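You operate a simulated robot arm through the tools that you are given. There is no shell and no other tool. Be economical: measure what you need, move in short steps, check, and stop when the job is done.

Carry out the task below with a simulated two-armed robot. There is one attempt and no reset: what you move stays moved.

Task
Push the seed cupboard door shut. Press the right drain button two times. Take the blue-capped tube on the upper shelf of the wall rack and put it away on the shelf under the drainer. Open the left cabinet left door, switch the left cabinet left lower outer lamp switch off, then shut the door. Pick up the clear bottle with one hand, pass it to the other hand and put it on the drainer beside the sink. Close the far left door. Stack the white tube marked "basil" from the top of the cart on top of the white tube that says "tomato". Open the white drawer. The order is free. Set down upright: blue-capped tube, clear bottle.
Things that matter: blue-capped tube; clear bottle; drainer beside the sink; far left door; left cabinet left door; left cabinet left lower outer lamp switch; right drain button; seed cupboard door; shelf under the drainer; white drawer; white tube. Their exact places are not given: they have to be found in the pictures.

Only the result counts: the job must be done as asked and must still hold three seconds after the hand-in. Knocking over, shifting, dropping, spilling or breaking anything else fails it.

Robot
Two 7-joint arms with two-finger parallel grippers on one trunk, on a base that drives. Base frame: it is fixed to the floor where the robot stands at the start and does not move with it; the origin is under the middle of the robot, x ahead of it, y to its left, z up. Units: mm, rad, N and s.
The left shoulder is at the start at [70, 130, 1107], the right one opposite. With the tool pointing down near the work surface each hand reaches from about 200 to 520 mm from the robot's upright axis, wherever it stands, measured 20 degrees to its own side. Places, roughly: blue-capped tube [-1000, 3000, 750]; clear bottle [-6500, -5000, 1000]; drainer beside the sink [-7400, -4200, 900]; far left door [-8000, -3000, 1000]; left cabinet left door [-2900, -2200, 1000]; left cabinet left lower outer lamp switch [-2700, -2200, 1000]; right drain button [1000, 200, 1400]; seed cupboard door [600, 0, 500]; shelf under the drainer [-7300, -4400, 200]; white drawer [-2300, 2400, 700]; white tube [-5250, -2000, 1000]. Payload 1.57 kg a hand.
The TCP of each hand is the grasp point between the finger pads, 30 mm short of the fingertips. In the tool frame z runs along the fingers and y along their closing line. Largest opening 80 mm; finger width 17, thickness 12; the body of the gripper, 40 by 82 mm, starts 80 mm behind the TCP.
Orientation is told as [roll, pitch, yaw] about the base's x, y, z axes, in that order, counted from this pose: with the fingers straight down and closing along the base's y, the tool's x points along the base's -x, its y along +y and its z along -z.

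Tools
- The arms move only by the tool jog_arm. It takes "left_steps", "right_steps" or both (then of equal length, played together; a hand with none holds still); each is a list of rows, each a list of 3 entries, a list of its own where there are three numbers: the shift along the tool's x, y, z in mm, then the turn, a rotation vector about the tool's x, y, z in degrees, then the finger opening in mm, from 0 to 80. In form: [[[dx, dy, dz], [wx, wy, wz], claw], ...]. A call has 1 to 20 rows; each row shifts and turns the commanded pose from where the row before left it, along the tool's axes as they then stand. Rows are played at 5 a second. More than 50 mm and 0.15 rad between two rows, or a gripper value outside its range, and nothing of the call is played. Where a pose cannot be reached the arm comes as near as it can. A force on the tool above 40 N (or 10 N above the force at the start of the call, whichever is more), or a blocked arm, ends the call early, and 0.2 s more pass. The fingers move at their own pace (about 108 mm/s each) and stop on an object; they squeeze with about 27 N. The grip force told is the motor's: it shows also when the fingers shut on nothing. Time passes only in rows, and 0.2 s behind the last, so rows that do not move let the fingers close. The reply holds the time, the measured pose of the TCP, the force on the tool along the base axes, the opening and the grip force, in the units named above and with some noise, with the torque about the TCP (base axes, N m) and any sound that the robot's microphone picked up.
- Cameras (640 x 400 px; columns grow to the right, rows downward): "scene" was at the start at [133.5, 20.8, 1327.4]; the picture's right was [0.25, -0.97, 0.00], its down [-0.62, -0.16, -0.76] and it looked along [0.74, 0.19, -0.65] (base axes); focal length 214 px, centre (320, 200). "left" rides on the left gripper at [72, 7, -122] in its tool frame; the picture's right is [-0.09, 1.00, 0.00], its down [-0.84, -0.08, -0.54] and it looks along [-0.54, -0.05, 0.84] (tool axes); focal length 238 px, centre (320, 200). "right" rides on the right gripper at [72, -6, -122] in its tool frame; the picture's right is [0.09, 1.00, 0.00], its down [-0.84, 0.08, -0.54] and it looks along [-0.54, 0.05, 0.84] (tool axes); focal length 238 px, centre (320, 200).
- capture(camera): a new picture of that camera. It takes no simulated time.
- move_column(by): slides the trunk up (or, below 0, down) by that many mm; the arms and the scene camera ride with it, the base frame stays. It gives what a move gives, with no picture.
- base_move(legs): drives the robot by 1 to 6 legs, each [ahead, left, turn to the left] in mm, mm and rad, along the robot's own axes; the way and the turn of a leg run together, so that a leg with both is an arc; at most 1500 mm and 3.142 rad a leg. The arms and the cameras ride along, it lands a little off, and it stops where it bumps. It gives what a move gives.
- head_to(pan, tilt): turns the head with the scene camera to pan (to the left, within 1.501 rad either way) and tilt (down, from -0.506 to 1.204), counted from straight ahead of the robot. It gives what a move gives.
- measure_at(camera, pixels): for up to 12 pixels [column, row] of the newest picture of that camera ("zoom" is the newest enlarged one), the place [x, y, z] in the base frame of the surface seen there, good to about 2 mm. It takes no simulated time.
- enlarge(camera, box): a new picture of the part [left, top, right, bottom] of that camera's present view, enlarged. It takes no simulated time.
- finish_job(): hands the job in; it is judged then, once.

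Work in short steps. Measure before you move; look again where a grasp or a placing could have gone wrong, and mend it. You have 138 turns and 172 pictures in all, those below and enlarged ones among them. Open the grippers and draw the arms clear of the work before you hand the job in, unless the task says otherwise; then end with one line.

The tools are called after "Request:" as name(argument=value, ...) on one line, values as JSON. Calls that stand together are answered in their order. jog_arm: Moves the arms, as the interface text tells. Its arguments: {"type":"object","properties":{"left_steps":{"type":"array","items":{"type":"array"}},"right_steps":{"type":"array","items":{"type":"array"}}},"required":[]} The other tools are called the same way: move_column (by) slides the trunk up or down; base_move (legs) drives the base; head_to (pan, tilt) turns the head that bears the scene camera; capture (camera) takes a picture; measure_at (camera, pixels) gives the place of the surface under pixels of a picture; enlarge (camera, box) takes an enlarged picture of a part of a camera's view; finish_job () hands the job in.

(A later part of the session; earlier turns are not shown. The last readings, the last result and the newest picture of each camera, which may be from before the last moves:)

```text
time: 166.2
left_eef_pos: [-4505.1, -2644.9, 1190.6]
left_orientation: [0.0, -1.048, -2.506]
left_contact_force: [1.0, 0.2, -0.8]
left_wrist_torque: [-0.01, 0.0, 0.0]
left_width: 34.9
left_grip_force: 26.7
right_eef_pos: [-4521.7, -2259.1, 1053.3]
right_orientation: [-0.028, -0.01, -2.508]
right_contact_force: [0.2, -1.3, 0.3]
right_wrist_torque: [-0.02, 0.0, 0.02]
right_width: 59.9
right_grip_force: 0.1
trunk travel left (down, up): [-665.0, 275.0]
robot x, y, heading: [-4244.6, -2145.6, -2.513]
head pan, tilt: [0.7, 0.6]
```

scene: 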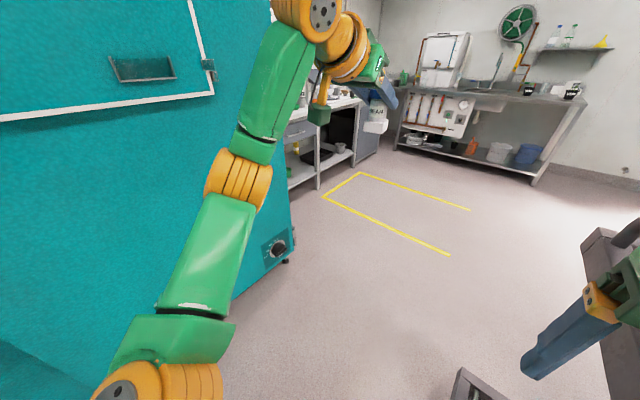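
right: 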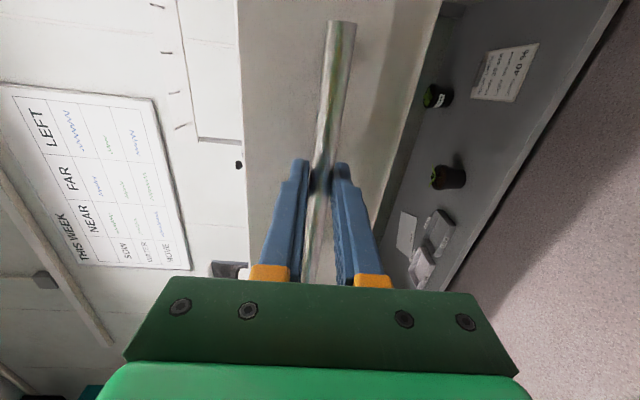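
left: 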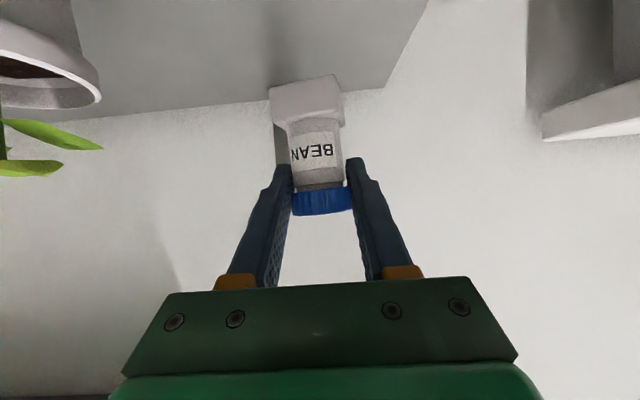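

There's room between the cabinet (left≈30) and trolley (left≈-932). I shift left 310 mm and go ahead.

Request:
base_move(legs=[[0, 310, 0], [1000, 0, 0], [1000, 0, 0]])

Request:
head_to(pan=0, tilt=0.45)

Request:
capture(camera="scene")

Request:
head_to(pan=-1.0, tilt=0.3)

Request:
capture(camera="scene")

```text
time: 177.8
left_eef_pos: [-5968.1, -4022.5, 1191.5]
left_orientation: [-0.001, -1.052, -2.538]
left_contact_force: [0.1, -0.1, -0.5]
left_wrist_torque: [0.01, 0.04, -0.03]
left_width: 34.8
left_grip_force: 27.2
right_eef_pos: [-5973.1, -3637.2, 1054.1]
right_orientation: [-0.029, -0.014, -2.539]
right_contact_force: [0.2, -0.5, 0.3]
right_wrist_torque: [0.03, 0.01, 0.02]
right_width: 60.1
right_grip_force: 0.0
trunk travel left (down, up): [-665.0, 275.0]
robot x, y, heading: [-5693.9, -3530.2, -2.544]
head pan, tilt: [0.7, 0.6]
```

```text
time: 178.8
left_eef_pos: [-5969.1, -4023.7, 1192.2]
left_orientation: [-0.003, -1.051, -2.538]
left_contact_force: [-0.3, 0.0, 0.1]
left_wrist_torque: [0.03, 0.02, 0.0]
left_width: 34.7
left_grip_force: 26.5
right_eef_pos: [-5972.8, -3636.3, 1054.6]
right_orientation: [-0.029, -0.015, -2.538]
right_contact_force: [-0.3, 0.1, 0.5]
right_wrist_torque: [0.02, 0.02, 0.0]
right_width: 59.8
right_grip_force: 0.0
trunk travel left (down, up): [-665.0, 275.0]
robot x, y, heading: [-5691.4, -3536.7, -2.545]
head pan, tilt: [0.0, 0.45]
```

```text
116 pictures are left
```

scene: 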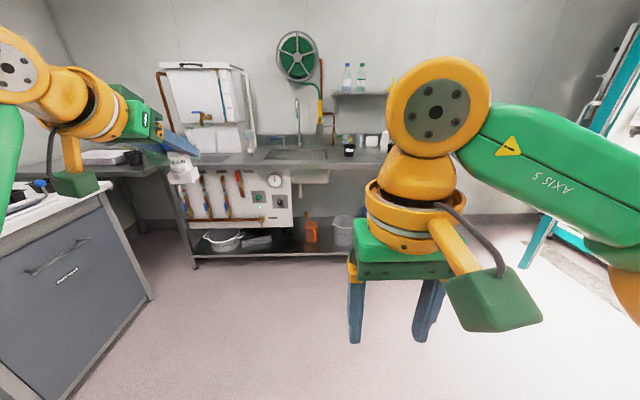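

```text
time: 180.1
left_eef_pos: [-5968.4, -4022.7, 1191.5]
left_orientation: [-0.002, -1.048, -2.541]
left_contact_force: [0.0, 0.5, -0.9]
left_wrist_torque: [0.01, 0.03, 0.03]
left_width: 34.8
left_grip_force: 26.7
right_eef_pos: [-5973.6, -3636.5, 1053.2]
right_orientation: [-0.027, -0.015, -2.539]
right_contact_force: [0.4, -0.5, -0.3]
right_wrist_torque: [-0.01, 0.0, 0.03]
right_width: 60.1
right_grip_force: 0.0
trunk travel left (down, up): [-665.0, 275.0]
robot x, y, heading: [-5691.1, -3531.1, -2.544]
head pan, tilt: [-1.0, 0.3]
```

```text
115 pictures are left
```

scene: 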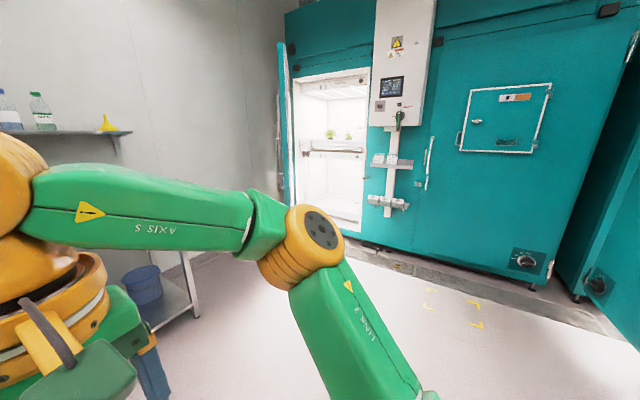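

The open teal door seen at (285,150) is the far left door. I look at the sink unit closely to find the drainer, the shelf under it and the clear bottle.

Request:
head_to(pan=0.15, tilt=0.45)

Request:
enlarge(camera="scene", box=[180, 110, 440, 280])

Request:
measure_at(camera="zoom", pixels=[[250, 130], [330, 110], [420, 115], [540, 100], [570, 110], [300, 300], [560, 330], [500, 320], [400, 330], [80, 120], [180, 200]])

Request:
enlarge(camera="scene", box=[80, 100, 280, 220])

```text
time: 181.5
left_eef_pos: [-5969.0, -4023.1, 1191.0]
left_orientation: [-0.002, -1.052, -2.54]
left_contact_force: [0.2, -1.3, -0.4]
left_wrist_torque: [0.0, 0.0, -0.03]
left_width: 34.6
left_grip_force: 27.0
right_eef_pos: [-5973.9, -3637.5, 1052.9]
right_orientation: [-0.027, -0.012, -2.539]
right_contact_force: [0.3, 0.5, -1.0]
right_wrist_torque: [0.02, 0.02, 0.0]
right_width: 60.1
right_grip_force: 0.1
trunk travel left (down, up): [-665.0, 275.0]
robot x, y, heading: [-5687.6, -3531.0, -2.544]
head pan, tilt: [0.15, 0.45]
```

```text
2.35 times, centred on (310, 195) of scene
```

zoom: 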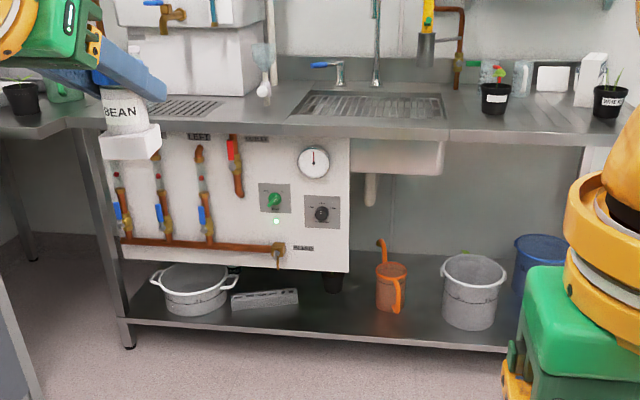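

```text
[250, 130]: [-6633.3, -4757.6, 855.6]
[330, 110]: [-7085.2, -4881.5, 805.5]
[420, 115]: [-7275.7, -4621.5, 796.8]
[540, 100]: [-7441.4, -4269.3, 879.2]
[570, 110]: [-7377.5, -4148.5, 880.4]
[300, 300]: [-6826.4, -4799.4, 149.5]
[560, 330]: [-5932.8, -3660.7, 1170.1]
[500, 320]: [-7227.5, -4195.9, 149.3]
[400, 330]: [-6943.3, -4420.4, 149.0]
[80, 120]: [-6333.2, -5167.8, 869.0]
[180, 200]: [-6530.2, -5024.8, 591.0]
```

```text
3.20 times, centred on (180, 160) of scene
```

zoom: 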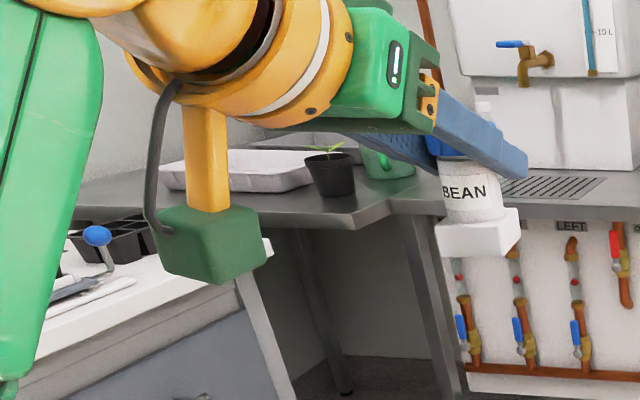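

The shelf under the drainer is the z≈149 shelf with free space at its front right; the drainer is the ribbed top right of the sink (z≈879). I move closer and to the right, then look down at both.

Request:
base_move(legs=[[0, 0, 0.031], [0, -586, 0], [500, 0, 0]])

Request:
head_to(pan=0.2, tilt=0.7)

Request:
capture(camera="scene")

```text
time: 187.8
left_eef_pos: [-6714.0, -3849.7, 1191.6]
left_orientation: [-0.002, -1.049, -2.511]
left_contact_force: [0.8, -1.1, 0.7]
left_wrist_torque: [0.0, 0.0, -0.03]
left_width: 34.6
left_grip_force: 27.5
right_eef_pos: [-6728.4, -3464.4, 1052.7]
right_orientation: [-0.029, -0.014, -2.51]
right_contact_force: [0.3, -0.5, 0.7]
right_wrist_torque: [-0.04, 0.03, 0.01]
right_width: 59.9
right_grip_force: 0.0
trunk travel left (down, up): [-665.0, 275.0]
robot x, y, heading: [-6449.3, -3351.5, -2.517]
head pan, tilt: [0.15, 0.45]
```

```text
time: 188.6
left_eef_pos: [-6715.7, -3849.2, 1191.1]
left_orientation: [-0.001, -1.048, -2.509]
left_contact_force: [0.2, -0.1, -0.4]
left_wrist_torque: [0.0, 0.02, -0.04]
left_width: 34.6
left_grip_force: 27.0
right_eef_pos: [-6730.3, -3463.7, 1052.7]
right_orientation: [-0.027, -0.015, -2.511]
right_contact_force: [-0.7, 0.6, 0.0]
right_wrist_torque: [0.02, -0.01, -0.03]
right_width: 59.7
right_grip_force: 0.0
trunk travel left (down, up): [-665.0, 275.0]
robot x, y, heading: [-6449.7, -3358.2, -2.511]
head pan, tilt: [0.201, 0.7]
```

```text
112 pictures are left
```

scene: 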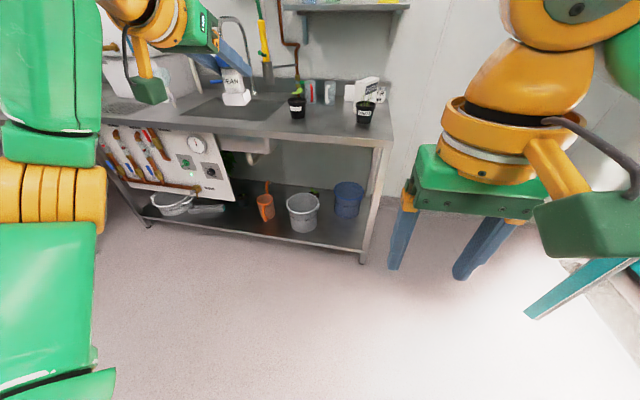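

I enlarge the shelf and counter-right area and measure free spots.

Request:
enlarge(camera="scene", box=[230, 70, 410, 270])

Request:
measure_at(camera="scene", pixels=[[345, 232], [360, 248], [325, 228], [302, 215], [348, 200], [285, 232], [282, 210], [330, 115], [320, 125], [345, 130], [375, 140], [240, 115]])

```text
2.00 times, centred on (320, 170) of scene
```

zoom: 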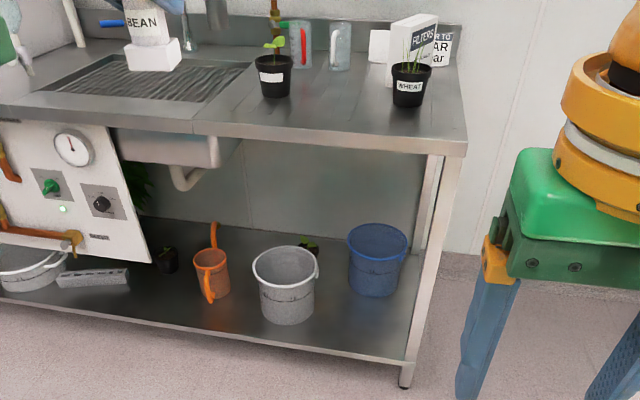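

```text
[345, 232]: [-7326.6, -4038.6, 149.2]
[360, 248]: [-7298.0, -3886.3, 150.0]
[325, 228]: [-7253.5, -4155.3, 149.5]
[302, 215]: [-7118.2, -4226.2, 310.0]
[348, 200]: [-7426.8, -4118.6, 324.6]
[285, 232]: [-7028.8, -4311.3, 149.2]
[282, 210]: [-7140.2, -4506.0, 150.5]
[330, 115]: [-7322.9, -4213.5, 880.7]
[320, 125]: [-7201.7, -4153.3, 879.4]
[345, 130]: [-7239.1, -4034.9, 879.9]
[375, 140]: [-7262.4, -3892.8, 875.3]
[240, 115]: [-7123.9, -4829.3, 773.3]
```

Target spot on the shelf is about (-7305,-4054,149), right of the grey bucket and in front of the blue one. I lower the trunk fully, drop the left hand, and shift right to line up.

Request:
move_column(by=-400)

Request:
move_column(by=-262)

Request:
jog_arm(left_steps=[[[30.3, 0, 17.5], [0, 0, 0], 20], [[30.3, 0, 17.5], [0, 0, 0], 20], [[30.3, 0, 17.5], [0, 0, 0], 20], [[30.3, 0, 17.5], [0, 0, 0], 20], [[30.3, 0, 17.5], [0, 0, 0], 20], [[30.3, 0, 17.5], [0, 0, 0], 20], [[30.3, 0, 17.5], [0, 0, 0], 20], [[17.3, 0, 10], [0, 0, 0], 20]])

Request:
base_move(legs=[[0, -182, 0], [350, 0, 0]])

Request:
capture(camera="left")

Request:
capture(camera="scene")

```text
time: 192.4
left_eef_pos: [-6713.8, -3848.5, 791.7]
left_orientation: [-0.001, -1.051, -2.511]
left_contact_force: [-0.1, 0.5, -1.0]
left_wrist_torque: [0.0, -0.01, 0.0]
left_width: 34.7
left_grip_force: 26.7
right_eef_pos: [-6730.7, -3465.0, 653.7]
right_orientation: [-0.027, -0.014, -2.512]
right_contact_force: [0.3, 0.2, -0.3]
right_wrist_torque: [-0.01, 0.03, 0.0]
right_width: 59.9
right_grip_force: 0.1
trunk travel left (down, up): [-265.0, 675.0]
robot x, y, heading: [-6449.0, -3351.8, -2.516]
head pan, tilt: [0.201, 0.7]
```

```text
time: 195.1
left_eef_pos: [-6714.6, -3849.4, 528.7]
left_orientation: [-0.002, -1.051, -2.509]
left_contact_force: [0.1, 1.0, -0.9]
left_wrist_torque: [0.0, 0.0, 0.0]
left_width: 34.8
left_grip_force: 26.7
right_eef_pos: [-6731.6, -3462.3, 391.4]
right_orientation: [-0.028, -0.015, -2.511]
right_contact_force: [-0.4, -0.1, 0.0]
right_wrist_torque: [0.0, 0.0, 0.01]
right_width: 59.9
right_grip_force: 0.1
trunk travel left (down, up): [-3.0, 937.0]
robot x, y, heading: [-6447.3, -3350.6, -2.514]
head pan, tilt: [0.201, 0.7]
```

```text
time: 196.9
left_eef_pos: [-6715.3, -3849.7, 263.0]
left_orientation: [-0.004, -1.051, -2.509]
left_contact_force: [0.5, -0.1, -1.1]
left_wrist_torque: [0.03, 0.0, -0.01]
left_width: 34.9
left_grip_force: 27.0
right_eef_pos: [-6730.5, -3464.7, 391.8]
right_orientation: [-0.028, -0.012, -2.51]
right_contact_force: [-0.8, 0.4, 0.4]
right_wrist_torque: [0.02, -0.01, -0.03]
right_width: 60.0
right_grip_force: 0.1
trunk travel left (down, up): [-3.0, 937.0]
robot x, y, heading: [-6447.1, -3352.5, -2.516]
head pan, tilt: [0.201, 0.7]
```

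```text
time: 200.2
left_eef_pos: [-7099.4, -3905.5, 263.2]
left_orientation: [-0.002, -1.051, -2.508]
left_contact_force: [-0.5, 0.4, -0.6]
left_wrist_torque: [0.0, 0.02, 0.0]
left_width: 34.6
left_grip_force: 26.9
right_eef_pos: [-7116.9, -3521.0, 391.8]
right_orientation: [-0.028, -0.014, -2.509]
right_contact_force: [0.4, 0.3, 0.6]
right_wrist_torque: [-0.01, -0.01, -0.01]
right_width: 59.9
right_grip_force: 0.1
trunk travel left (down, up): [-3.0, 937.0]
robot x, y, heading: [-6832.7, -3409.2, -2.514]
head pan, tilt: [0.201, 0.7]
```

```text
110 pictures are left
```

left: 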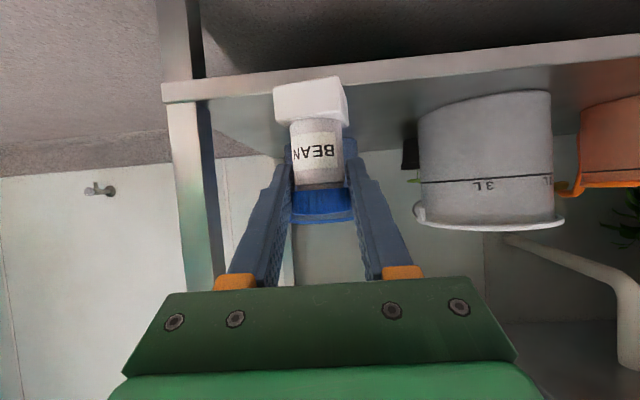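

```text
109 pictures are left
```

scene: 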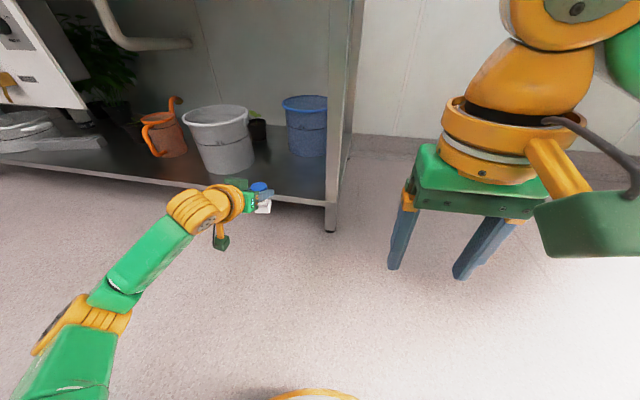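

Lined up; 253 mm to go. I drive 150 mm ahead, then jog 100 mm forward at height and check.

Request:
base_move(legs=[[150, 0, 0]])

Request:
jog_arm(left_steps=[[[-12.5, 0, 21.7], [0, 0, 0], 20], [[-12.5, 0, 21.7], [0, 0, 0], 20], [[-12.5, 0, 21.7], [0, 0, 0], 20], [[-12.5, 0, 21.7], [0, 0, 0], 20]])

Request:
capture(camera="scene")

Request:
capture(camera="left")

```text
time: 201.6
left_eef_pos: [-7219.2, -3994.7, 264.4]
left_orientation: [-0.002, -1.05, -2.506]
left_contact_force: [-0.1, -0.2, 0.2]
left_wrist_torque: [-0.01, 0.0, 0.01]
left_width: 34.7
left_grip_force: 27.0
right_eef_pos: [-7236.4, -3609.8, 393.4]
right_orientation: [-0.028, -0.014, -2.508]
right_contact_force: [-0.2, -0.3, 0.4]
right_wrist_torque: [-0.01, -0.03, 0.0]
right_width: 59.7
right_grip_force: 0.0
trunk travel left (down, up): [-3.0, 937.0]
robot x, y, heading: [-6958.7, -3492.6, -2.509]
head pan, tilt: [0.201, 0.7]
```

```text
time: 202.6
left_eef_pos: [-7301.3, -4054.2, 263.9]
left_orientation: [-0.002, -1.051, -2.507]
left_contact_force: [-0.5, -0.4, -0.7]
left_wrist_torque: [-0.02, 0.02, 0.0]
left_width: 34.7
left_grip_force: 27.2
right_eef_pos: [-7236.6, -3609.0, 390.8]
right_orientation: [-0.027, -0.014, -2.508]
right_contact_force: [0.0, -0.3, -0.6]
right_wrist_torque: [-0.01, 0.04, -0.01]
right_width: 60.0
right_grip_force: 0.0
trunk travel left (down, up): [-3.0, 937.0]
robot x, y, heading: [-6960.1, -3495.9, -2.511]
head pan, tilt: [0.201, 0.7]
```

```text
108 pictures are left
```

scene: 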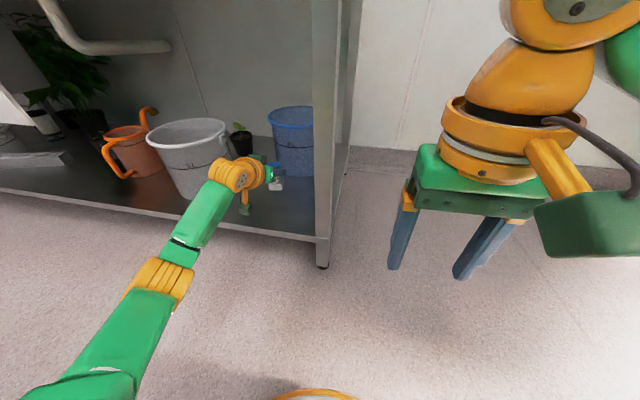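

```text
107 pictures are left
```

left: 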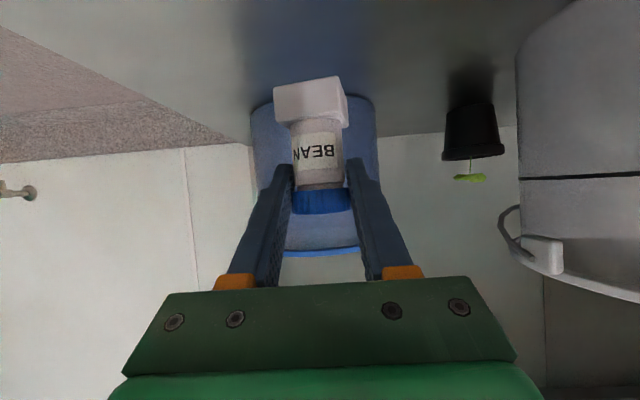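

The tube is above the free spot. I lower slowly about 50 mm until contact.

Request:
jog_arm(left_steps=[[[13, 0, 7.5], [0, 0, 0], 20], [[13, 0, 7.5], [0, 0, 0], 20], [[8.7, 0, 5], [0, 0, 0], 20], [[3.5, 0, 2], [0, 0, 0], 20], [[2.6, 0, 1.5], [0, 0, 0], 20]])

Request:
capture(camera="left")

Request:
enlarge(camera="scene", box=[190, 120, 340, 250])

```text
time: 203.8
left_eef_pos: [-7300.1, -4053.4, 216.4]
left_orientation: [-0.002, -1.05, -2.506]
left_contact_force: [0.0, 0.5, -1.2]
left_wrist_torque: [0.08, -0.04, -0.01]
left_width: 34.6
left_grip_force: 27.0
right_eef_pos: [-7235.2, -3609.6, 391.5]
right_orientation: [-0.027, -0.013, -2.506]
right_contact_force: [0.0, 1.2, -0.3]
right_wrist_torque: [-0.02, 0.0, 0.01]
right_width: 59.9
right_grip_force: 0.0
trunk travel left (down, up): [-3.0, 937.0]
robot x, y, heading: [-6957.1, -3492.4, -2.51]
head pan, tilt: [0.201, 0.7]
```

```text
106 pictures are left
```

left: 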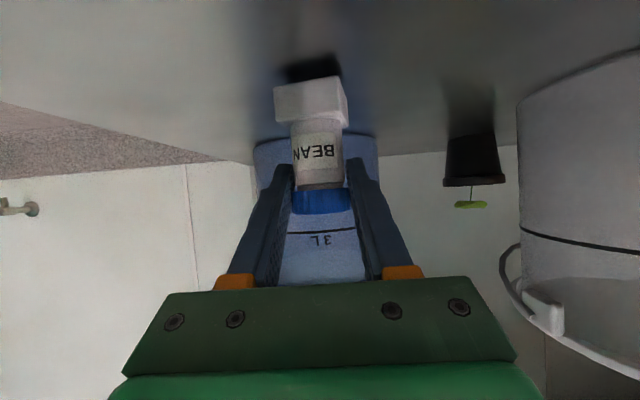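

```text
3.08 times, centred on (265, 185) of scene
```

zoom: 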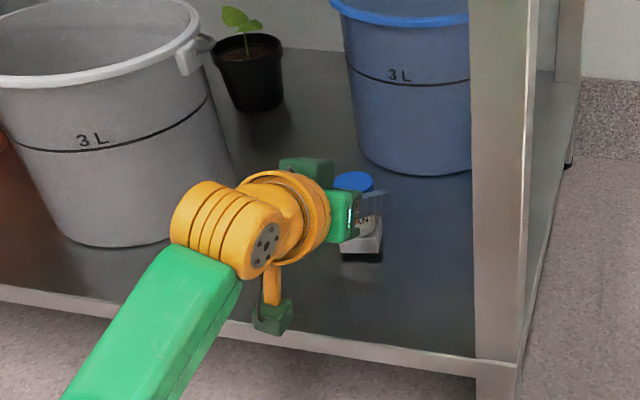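

A few mm to go. I lower in 1–2 mm steps watching the force.

Request:
jog_arm(left_steps=[[[1.3, 0, 0.75], [0, 0, 0], 20], [[1.3, 0, 0.75], [0, 0, 0], 20], [[0.9, 0, 0.5], [0, 0, 0], 20]])

Request:
enlarge(camera="left", box=[220, 40, 400, 240])

```text
time: 204.6
left_eef_pos: [-7300.7, -4053.7, 211.7]
left_orientation: [-0.003, -1.053, -2.506]
left_contact_force: [0.6, -0.6, -0.7]
left_wrist_torque: [0.01, 0.02, 0.0]
left_width: 34.6
left_grip_force: 26.9
right_eef_pos: [-7236.4, -3609.5, 392.2]
right_orientation: [-0.027, -0.014, -2.506]
right_contact_force: [-0.6, -0.1, -0.6]
right_wrist_torque: [0.0, 0.02, 0.0]
right_width: 59.8
right_grip_force: 0.1
trunk travel left (down, up): [-3.0, 937.0]
robot x, y, heading: [-6961.7, -3496.5, -2.511]
head pan, tilt: [0.201, 0.7]
```

```text
2.00 times, centred on (310, 140) of left
```

zoom: 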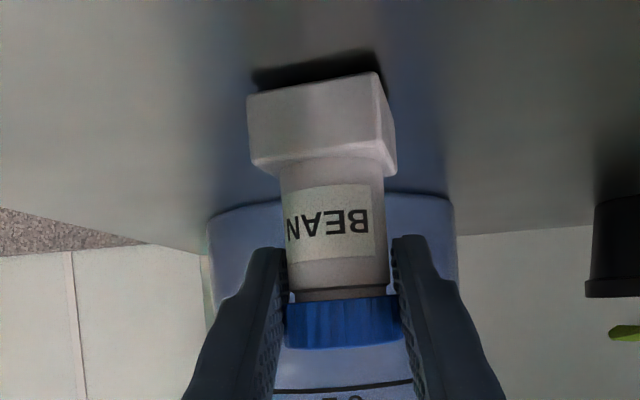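

Still no contact force. I lower further, 1 mm at a time.

Request:
jog_arm(left_steps=[[[0.9, 0, 0.5], [0, 0, 0], 20], [[0.9, 0, 0.5], [0, 0, 0], 20], [[0.9, 0, 0.5], [0, 0, 0], 20], [[0.9, 0, 0.5], [0, 0, 0], 20]])

Request:
enlarge(camera="left", box=[220, 40, 400, 240])

```text
time: 205.6
left_eef_pos: [-7300.9, -4052.5, 210.5]
left_orientation: [-0.001, -1.052, -2.508]
left_contact_force: [-0.7, 2.2, 4.5]
left_wrist_torque: [0.0, 0.07, 0.02]
left_width: 34.5
left_grip_force: 26.4
right_eef_pos: [-7236.2, -3608.8, 392.5]
right_orientation: [-0.028, -0.014, -2.509]
right_contact_force: [0.6, -0.3, 0.7]
right_wrist_torque: [0.03, -0.02, -0.02]
right_width: 60.1
right_grip_force: 0.1
trunk travel left (down, up): [-3.0, 937.0]
robot x, y, heading: [-6954.5, -3493.4, -2.515]
head pan, tilt: [0.201, 0.7]
```

```text
2.00 times, centred on (310, 140) of left
```

zoom: 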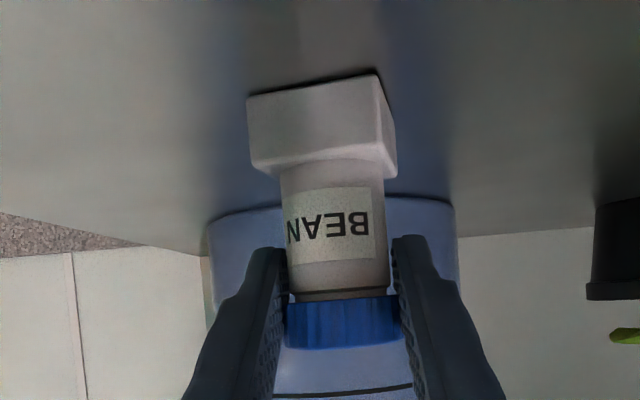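

Contact (about 4.5 N) and the shadow has closed. I open the fingers, then draw the hand straight back and up a little.

Request:
jog_arm(left_steps=[[[0, 0, 0], [0, 0, 0], 50], [[0, 0, 0], [0, 0, 0], 70], [[0, 0, 0], [0, 0, 0], 70], [[8, 0, -14], [0, 0, 0], 70], [[12, 0, -21], [0, 0, 0], 70], [[12, 0, -21], [0, 0, 0], 70]])

Request:
base_move(legs=[[-300, 0, 0]])

Request:
enlarge(camera="scene", box=[180, 100, 380, 260])

```text
time: 207.0
left_eef_pos: [-7248.5, -4013.0, 207.1]
left_orientation: [-0.001, -1.05, -2.506]
left_contact_force: [-0.7, 1.2, 0.2]
left_wrist_torque: [0.02, -0.02, -0.01]
left_width: 69.8
left_grip_force: 0.2
right_eef_pos: [-7236.6, -3609.5, 391.1]
right_orientation: [-0.029, -0.014, -2.507]
right_contact_force: [0.3, 0.7, 0.3]
right_wrist_torque: [0.0, 0.0, -0.01]
right_width: 60.0
right_grip_force: 0.0
trunk travel left (down, up): [-3.0, 937.0]
robot x, y, heading: [-6954.4, -3496.0, -2.512]
head pan, tilt: [0.201, 0.7]
```

```text
time: 209.0
left_eef_pos: [-7007.8, -3838.3, 207.9]
left_orientation: [0.0, -1.051, -2.506]
left_contact_force: [0.7, 0.5, -0.1]
left_wrist_torque: [0.0, 0.02, 0.01]
left_width: 70.0
left_grip_force: 0.0
right_eef_pos: [-6996.3, -3433.6, 391.4]
right_orientation: [-0.028, -0.013, -2.506]
right_contact_force: [-0.1, 0.5, -0.2]
right_wrist_torque: [0.01, 0.0, 0.0]
right_width: 60.2
right_grip_force: 0.1
trunk travel left (down, up): [-3.0, 937.0]
robot x, y, heading: [-6715.2, -3321.1, -2.512]
head pan, tilt: [0.201, 0.7]
```

```text
2.50 times, centred on (280, 180) of scene
```

zoom: 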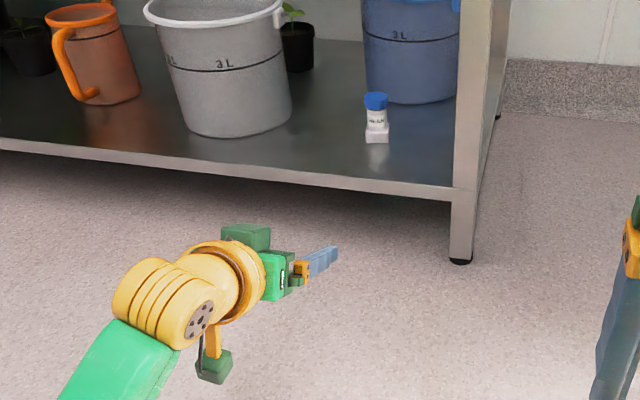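

The tube stands upright on the shelf. I raise the left hand and the trunk, then look for the clear bottle on the counter's left part.

Request:
jog_arm(left_steps=[[[-30.3, 0, -17.5], [0, 0, 0], 70], [[-30.3, 0, -17.5], [0, 0, 0], 70], [[-30.3, 0, -17.5], [0, 0, 0], 70], [[-30.3, 0, -17.5], [0, 0, 0], 70], [[-30.3, 0, -17.5], [0, 0, 0], 70], [[-30.3, 0, -17.5], [0, 0, 0], 70], [[-30.3, 0, -17.5], [0, 0, 0], 70], [[-30.3, 0, -17.5], [0, 0, 0], 70]])

Request:
move_column(by=400)

Request:
move_column(by=300)

Request:
head_to(pan=0.7, tilt=0.45)

Request:
capture(camera="scene")

Request:
head_to(pan=-0.8, tilt=0.45)

Request:
capture(camera="scene")

```text
time: 210.8
left_eef_pos: [-7008.4, -3839.4, 487.8]
left_orientation: [0.001, -1.05, -2.509]
left_contact_force: [-0.2, -1.7, -0.9]
left_wrist_torque: [-0.01, -0.02, 0.0]
left_width: 69.7
left_grip_force: 0.0
right_eef_pos: [-6995.2, -3432.2, 391.1]
right_orientation: [-0.028, -0.013, -2.506]
right_contact_force: [-0.1, -0.4, 0.0]
right_wrist_torque: [0.01, 0.03, 0.01]
right_width: 60.2
right_grip_force: 0.1
trunk travel left (down, up): [-3.0, 937.0]
robot x, y, heading: [-6718.2, -3322.2, -2.509]
head pan, tilt: [0.201, 0.7]
```

```text
time: 214.7
left_eef_pos: [-7009.2, -3840.1, 888.0]
left_orientation: [-0.001, -1.051, -2.505]
left_contact_force: [-0.7, 0.1, 0.5]
left_wrist_torque: [-0.01, 0.01, 0.01]
left_width: 70.2
left_grip_force: 0.1
right_eef_pos: [-6996.6, -3433.8, 792.3]
right_orientation: [-0.025, -0.013, -2.507]
right_contact_force: [0.3, -0.5, 1.0]
right_wrist_torque: [0.03, 0.03, -0.01]
right_width: 60.2
right_grip_force: 0.0
trunk travel left (down, up): [-403.0, 537.0]
robot x, y, heading: [-6716.3, -3320.5, -2.515]
head pan, tilt: [0.201, 0.7]
```

```text
time: 217.7
left_eef_pos: [-7008.4, -3839.1, 1187.7]
left_orientation: [-0.002, -1.052, -2.506]
left_contact_force: [0.3, 0.0, -1.4]
left_wrist_torque: [0.05, -0.01, 0.03]
left_width: 70.0
left_grip_force: 0.1
right_eef_pos: [-6996.5, -3433.8, 1092.2]
right_orientation: [-0.028, -0.015, -2.506]
right_contact_force: [-0.6, 0.2, 1.0]
right_wrist_torque: [0.0, -0.02, 0.0]
right_width: 60.1
right_grip_force: 0.0
trunk travel left (down, up): [-703.0, 237.0]
robot x, y, heading: [-6715.5, -3320.0, -2.512]
head pan, tilt: [0.201, 0.7]
```

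```text
time: 218.6
left_eef_pos: [-7008.1, -3838.4, 1187.6]
left_orientation: [-0.001, -1.048, -2.506]
left_contact_force: [-0.1, 0.8, -0.8]
left_wrist_torque: [0.02, -0.03, 0.04]
left_width: 69.9
left_grip_force: 0.1
right_eef_pos: [-6996.2, -3433.6, 1091.6]
right_orientation: [-0.027, -0.015, -2.508]
right_contact_force: [0.0, 0.4, -0.1]
right_wrist_torque: [0.0, -0.02, 0.0]
right_width: 59.7
right_grip_force: 0.1
trunk travel left (down, up): [-703.0, 237.0]
robot x, y, heading: [-6714.4, -3320.2, -2.512]
head pan, tilt: [0.7, 0.45]
```

```text
101 pictures are left
```

scene: 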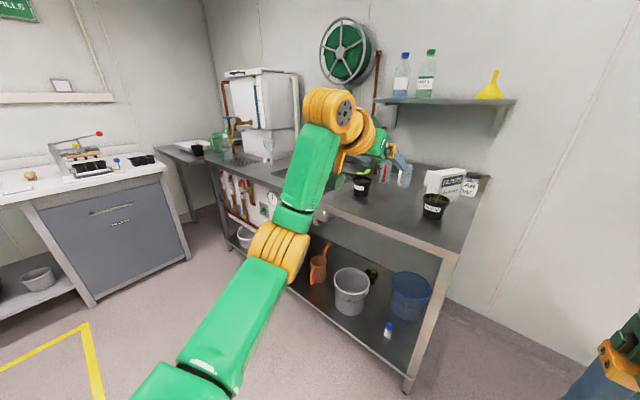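

```text
time: 220.2
left_eef_pos: [-7009.3, -3839.1, 1187.2]
left_orientation: [-0.001, -1.051, -2.507]
left_contact_force: [-0.1, 0.3, 0.0]
left_wrist_torque: [-0.02, 0.01, 0.01]
left_width: 70.1
left_grip_force: 0.0
right_eef_pos: [-6996.2, -3433.5, 1092.5]
right_orientation: [-0.029, -0.013, -2.506]
right_contact_force: [-1.6, 0.1, -0.5]
right_wrist_torque: [-0.01, 0.0, 0.02]
right_width: 59.9
right_grip_force: 0.0
trunk travel left (down, up): [-703.0, 237.0]
robot x, y, heading: [-6717.8, -3316.6, -2.51]
head pan, tilt: [-0.799, 0.45]
```

```text
100 pictures are left
```

scene: 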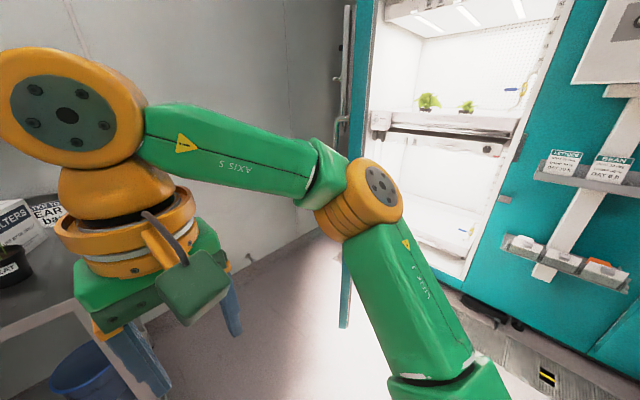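

The far left door is seen edge-on at (345,100–330), open about 90°, hinged at the opening's left. I measure its edge, the opening and the space beside it.

Request:
measure_at(camera="scene", pixels=[[346, 60], [343, 320], [349, 40], [362, 100], [372, 60], [545, 130], [380, 130], [300, 260], [262, 150], [480, 270], [355, 130], [600, 280]])

Request:
enlarge(camera="scene", box=[240, 0, 480, 340])

```text
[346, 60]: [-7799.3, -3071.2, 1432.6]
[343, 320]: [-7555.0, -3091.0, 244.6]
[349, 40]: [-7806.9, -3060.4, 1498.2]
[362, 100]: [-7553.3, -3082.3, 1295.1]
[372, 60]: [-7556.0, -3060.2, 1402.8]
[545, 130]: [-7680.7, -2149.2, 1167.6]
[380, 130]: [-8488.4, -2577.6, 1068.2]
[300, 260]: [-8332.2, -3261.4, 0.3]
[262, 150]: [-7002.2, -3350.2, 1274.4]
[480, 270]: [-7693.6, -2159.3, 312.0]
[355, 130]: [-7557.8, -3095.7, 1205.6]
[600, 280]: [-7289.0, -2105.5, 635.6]
```

```text
1.18 times, centred on (360, 170) of scene
```

zoom: 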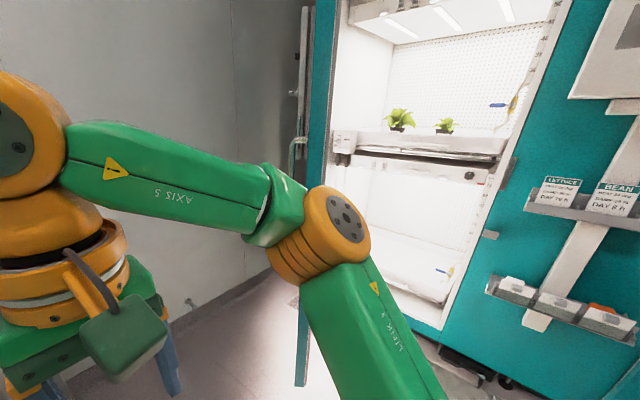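

In the corridor frame the door edge is at (-7555,-3090), hinge near (-8360,-2650), open about 65°. I will turn right to face the cabinet row and hook the left fingers behind the door's free edge; first I turn and look.

Request:
base_move(legs=[[0, 0, -1.571], [0, 200, 0]])

Request:
head_to(pan=0.3, tilt=0.4)

Request:
capture(camera="scene")

Request:
capture(camera="left")

```text
time: 225.7
left_eef_pos: [-7387.6, -3125.9, 1188.8]
left_orientation: [0.002, -1.051, 2.175]
left_contact_force: [-0.2, 0.3, 0.0]
left_wrist_torque: [0.01, -0.02, -0.01]
left_width: 69.9
left_grip_force: 0.0
right_eef_pos: [-6983.1, -3150.5, 1090.8]
right_orientation: [-0.027, -0.013, 2.181]
right_contact_force: [0.0, -0.8, 0.4]
right_wrist_torque: [-0.01, -0.01, 0.01]
right_width: 60.1
right_grip_force: 0.0
trunk travel left (down, up): [-703.0, 237.0]
robot x, y, heading: [-6879.5, -3434.8, 2.184]
head pan, tilt: [-0.799, 0.45]
```

```text
time: 227.0
left_eef_pos: [-7389.6, -3127.9, 1187.5]
left_orientation: [-0.002, -1.049, 2.18]
left_contact_force: [-0.1, -0.3, 0.0]
left_wrist_torque: [-0.02, 0.02, -0.01]
left_width: 69.9
left_grip_force: 0.1
right_eef_pos: [-6983.5, -3150.3, 1091.9]
right_orientation: [-0.029, -0.014, 2.179]
right_contact_force: [0.3, 0.6, 0.0]
right_wrist_torque: [0.0, 0.0, -0.01]
right_width: 60.2
right_grip_force: 0.0
trunk travel left (down, up): [-703.0, 237.0]
robot x, y, heading: [-6877.7, -3432.0, 2.175]
head pan, tilt: [0.3, 0.4]
```

```text
98 pictures are left
```

scene: 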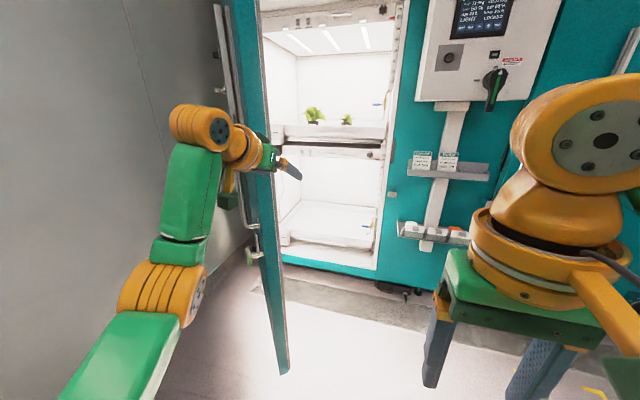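

```text
97 pictures are left
```

left: 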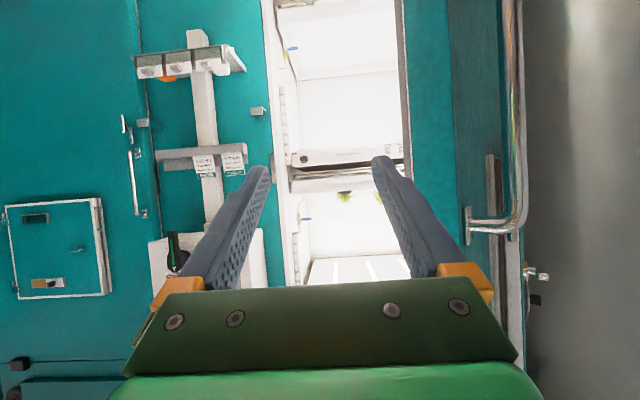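

Measuring the door edge, outer face, and pipe handle from both pictures.

Request:
measure_at(camera="scene", pixels=[[284, 365], [275, 320], [262, 240], [245, 60], [253, 247], [249, 225], [222, 60], [262, 30], [270, 200], [285, 245]])

Request:
measure_at(camera="left", pixels=[[428, 100], [452, 60], [490, 60], [520, 100], [520, 200], [495, 215], [468, 215], [470, 120], [493, 180], [440, 180]])

Request:
enlarge(camera="left", box=[380, 0, 580, 320])

```text
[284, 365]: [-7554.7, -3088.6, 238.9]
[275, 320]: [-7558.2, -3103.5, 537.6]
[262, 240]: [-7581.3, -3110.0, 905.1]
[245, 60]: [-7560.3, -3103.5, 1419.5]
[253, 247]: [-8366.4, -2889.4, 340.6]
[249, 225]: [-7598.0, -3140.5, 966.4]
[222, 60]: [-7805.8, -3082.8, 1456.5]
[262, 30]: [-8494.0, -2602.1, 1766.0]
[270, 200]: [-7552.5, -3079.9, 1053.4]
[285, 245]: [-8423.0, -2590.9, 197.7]
```

```text
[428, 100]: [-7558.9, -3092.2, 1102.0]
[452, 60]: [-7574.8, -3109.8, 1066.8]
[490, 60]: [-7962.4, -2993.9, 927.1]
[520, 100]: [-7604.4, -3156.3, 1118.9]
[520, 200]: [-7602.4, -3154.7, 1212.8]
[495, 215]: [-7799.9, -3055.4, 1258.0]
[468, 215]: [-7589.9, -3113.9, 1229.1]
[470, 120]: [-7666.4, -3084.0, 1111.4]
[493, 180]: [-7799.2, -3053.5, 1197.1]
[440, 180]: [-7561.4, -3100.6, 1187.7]
```

```text
1.25 times, centred on (480, 160) of left
```

zoom: 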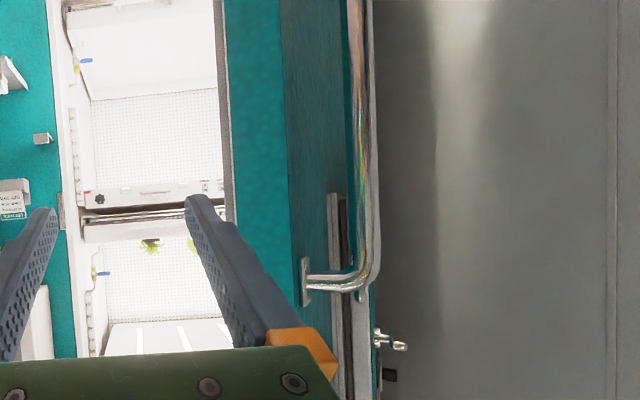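

The pipe handle spans z≈960–1230 near the free edge, so I'll push on the outer face below it at z≈850. I lower the trunk 335 mm, close the left fingers, fix the heading and shift left past the door edge.

Request:
move_column(by=-335)

Request:
jog_arm(left_steps=[[[0, 0, 0], [0, 0, 0], 0], [[0, 0, 0], [0, 0, 0], 0], [[0, 0, 0], [0, 0, 0], 0]])

Request:
base_move(legs=[[0, 0, 0.024], [30, 0, 0], [0, 235, 0]])

Request:
capture(camera="left")

Request:
capture(camera="scene")

```text
time: 230.3
left_eef_pos: [-7390.3, -3127.3, 851.0]
left_orientation: [-0.003, -1.05, 2.181]
left_contact_force: [-0.3, 0.2, -0.1]
left_wrist_torque: [-0.01, 0.03, -0.02]
left_width: 70.0
left_grip_force: 0.0
right_eef_pos: [-6984.8, -3151.2, 757.1]
right_orientation: [-0.026, -0.014, 2.179]
right_contact_force: [-0.9, 0.7, 0.3]
right_wrist_torque: [-0.01, 0.02, -0.02]
right_width: 60.1
right_grip_force: 0.1
trunk travel left (down, up): [-368.0, 572.0]
robot x, y, heading: [-6878.3, -3436.6, 2.179]
head pan, tilt: [0.3, 0.4]
```

```text
time: 231.1
left_eef_pos: [-7389.6, -3126.9, 852.5]
left_orientation: [-0.001, -1.049, 2.182]
left_contact_force: [-0.8, 0.9, -1.2]
left_wrist_torque: [0.0, 0.02, 0.01]
left_width: 0.0
left_grip_force: 21.6
right_eef_pos: [-6985.4, -3151.7, 756.1]
right_orientation: [-0.027, -0.014, 2.182]
right_contact_force: [-0.2, 0.2, -0.6]
right_wrist_torque: [-0.01, -0.02, 0.0]
right_width: 60.0
right_grip_force: 0.0
trunk travel left (down, up): [-368.0, 572.0]
robot x, y, heading: [-6877.4, -3436.0, 2.177]
head pan, tilt: [0.3, 0.4]
```

```text
time: 233.6
left_eef_pos: [-7605.1, -3257.2, 852.0]
left_orientation: [-0.002, -1.048, 2.208]
left_contact_force: [0.3, 0.0, -0.1]
left_wrist_torque: [0.01, -0.03, -0.04]
left_width: 0.0
left_grip_force: 21.1
right_eef_pos: [-7200.9, -3270.0, 756.2]
right_orientation: [-0.027, -0.013, 2.205]
right_contact_force: [-0.6, -0.3, 0.0]
right_wrist_torque: [0.0, 0.0, 0.0]
right_width: 59.8
right_grip_force: 0.0
trunk travel left (down, up): [-368.0, 572.0]
robot x, y, heading: [-7083.8, -3549.9, 2.199]
head pan, tilt: [0.3, 0.4]
```

```text
95 pictures are left
```

left: 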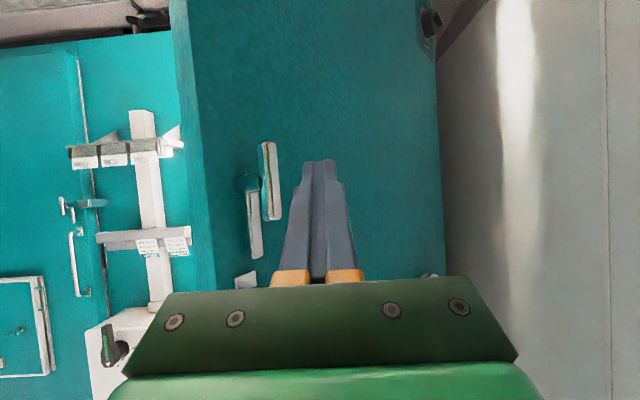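

```text
94 pictures are left
```

scene: 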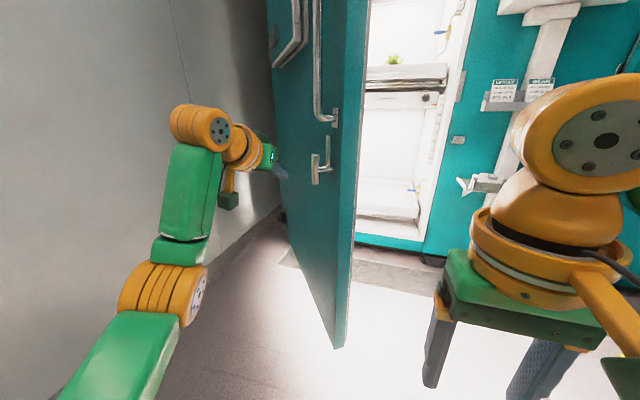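

The fingers now face the door's outer side. I measure the face ahead and the lever positions.

Request:
measure_at(camera="left", pixels=[[320, 140], [400, 140], [230, 100], [265, 180], [253, 230], [200, 100], [425, 100]])

Request:
measure_at(camera="scene", pixels=[[328, 150], [316, 170], [300, 200], [345, 200], [290, 220], [320, 100]])

```text
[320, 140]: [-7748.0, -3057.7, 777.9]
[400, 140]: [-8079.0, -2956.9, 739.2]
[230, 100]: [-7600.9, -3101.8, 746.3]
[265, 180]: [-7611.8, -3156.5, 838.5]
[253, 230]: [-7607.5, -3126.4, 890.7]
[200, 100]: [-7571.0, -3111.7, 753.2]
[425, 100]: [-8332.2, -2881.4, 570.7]
```

```text
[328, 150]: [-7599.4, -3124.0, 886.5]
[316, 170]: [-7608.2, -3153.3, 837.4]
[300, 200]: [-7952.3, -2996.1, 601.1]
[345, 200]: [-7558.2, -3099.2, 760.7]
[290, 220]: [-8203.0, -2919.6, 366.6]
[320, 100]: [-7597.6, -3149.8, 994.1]
```

Contact will be at about 220 mm ahead at radius ~870 from the hinge. I drive ahead, then along the closing arc.

Request:
base_move(legs=[[205, 0, 0], [133, -139, 0], [151, -102, 0]])

Request:
capture(camera="left")

Request:
capture(camera="scene")

```text
time: 237.5
left_eef_pos: [-7699.1, -2721.6, 851.6]
left_orientation: [-0.002, -1.048, 2.206]
left_contact_force: [0.2, -0.4, 0.5]
left_wrist_torque: [0.03, 0.02, -0.01]
left_width: 0.1
left_grip_force: 21.5
right_eef_pos: [-7294.2, -2734.3, 756.8]
right_orientation: [-0.026, -0.014, 2.205]
right_contact_force: [0.4, 0.4, 0.8]
right_wrist_torque: [0.03, 0.02, 0.03]
right_width: 60.3
right_grip_force: 0.0
trunk travel left (down, up): [-368.0, 572.0]
robot x, y, heading: [-7178.6, -3012.4, 2.2]
head pan, tilt: [0.3, 0.4]
```

```text
93 pictures are left
```

left: 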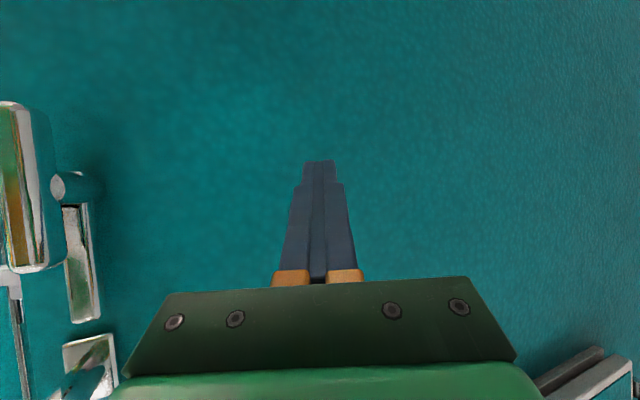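

```text
92 pictures are left
```

scene: 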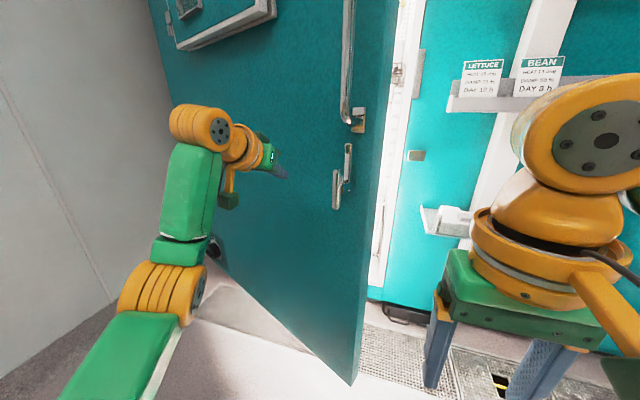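

The door swings well. I continue along the arc, then finish with the left arm.

Request:
base_move(legs=[[120, -55, 0], [60, -20, 0]])

Request:
capture(camera="scene")

Request:
capture(camera="left")

```text
time: 239.4
left_eef_pos: [-7746.2, -2530.8, 852.4]
left_orientation: [-0.002, -1.049, 2.202]
left_contact_force: [-0.1, 0.6, 0.1]
left_wrist_torque: [0.01, 0.02, 0.0]
left_width: 0.1
left_grip_force: 21.2
right_eef_pos: [-7340.3, -2544.4, 757.0]
right_orientation: [-0.03, -0.011, 2.205]
right_contact_force: [0.2, 0.3, 0.1]
right_wrist_torque: [-0.01, 0.0, -0.02]
right_width: 59.9
right_grip_force: 0.1
trunk travel left (down, up): [-368.0, 572.0]
robot x, y, heading: [-7227.5, -2826.3, 2.202]
head pan, tilt: [0.3, 0.4]
```

```text
91 pictures are left
```

scene: 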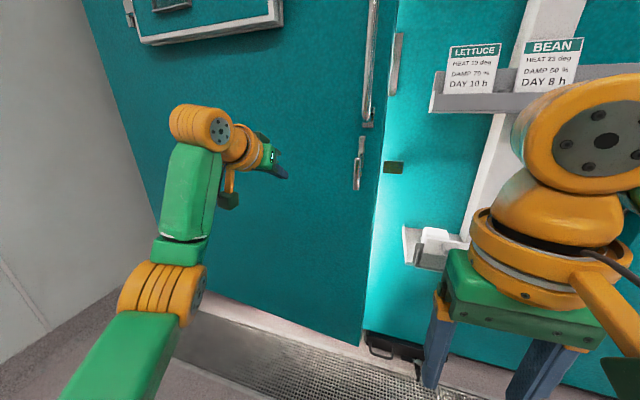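

```text
90 pictures are left
```

left: 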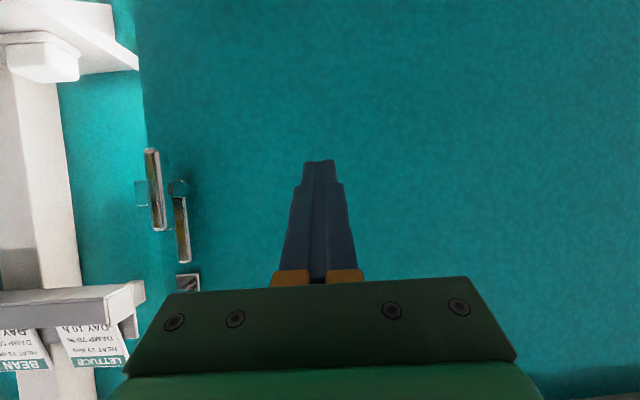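

Nearly shut. I drive 50 mm more, then jog the left hand forward until it stops.

Request:
base_move(legs=[[50, 0, 0]])

Request:
jog_arm(left_steps=[[[-9, 0, 15.6], [0, 0, 0], 0], [[-9, 0, 15.6], [0, 0, 0], 0], [[-9, 0, 15.6], [0, 0, 0], 0], [[-9, 0, 15.6], [0, 0, 0], 0], [[-9, 0, 15.6], [0, 0, 0], 0], [[-9, 0, 15.6], [0, 0, 0], 0], [[-9, 0, 15.6], [0, 0, 0], 0]])

Request:
capture(camera="scene")

```text
time: 240.3
left_eef_pos: [-7775.3, -2490.1, 852.1]
left_orientation: [-0.001, -1.051, 2.202]
left_contact_force: [0.8, 0.1, 0.6]
left_wrist_torque: [-0.01, 0.01, 0.02]
left_width: 0.1
left_grip_force: 21.5
right_eef_pos: [-7370.1, -2503.9, 757.5]
right_orientation: [-0.029, -0.012, 2.203]
right_contact_force: [-0.9, 0.5, 0.0]
right_wrist_torque: [0.03, -0.02, -0.01]
right_width: 59.9
right_grip_force: 0.1
trunk travel left (down, up): [-368.0, 572.0]
robot x, y, heading: [-7257.2, -2785.2, 2.197]
head pan, tilt: [0.3, 0.4]
```

```text
time: 241.9
left_eef_pos: [-7814.8, -2421.5, 821.6]
left_orientation: [0.0, -1.052, 2.203]
left_contact_force: [1.1, -1.4, -0.4]
left_wrist_torque: [0.02, 0.02, -0.02]
left_width: 0.0
left_grip_force: 21.3
left hand out of reach, approached as far as the arm can: row 4, 5, 6, 7
right_eef_pos: [-7368.9, -2504.1, 755.2]
right_orientation: [-0.029, -0.014, 2.203]
right_contact_force: [-0.2, -0.4, -0.2]
right_wrist_torque: [-0.03, 0.01, 0.0]
right_width: 59.9
right_grip_force: 0.1
trunk travel left (down, up): [-368.0, 572.0]
robot x, y, heading: [-7256.1, -2787.9, 2.196]
head pan, tilt: [0.3, 0.4]
```

```text
89 pictures are left
```

scene: 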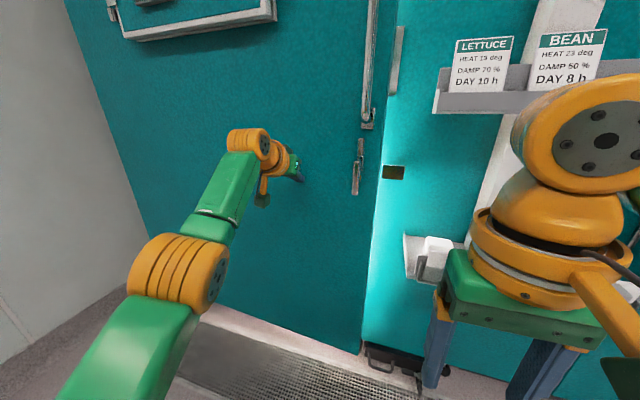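

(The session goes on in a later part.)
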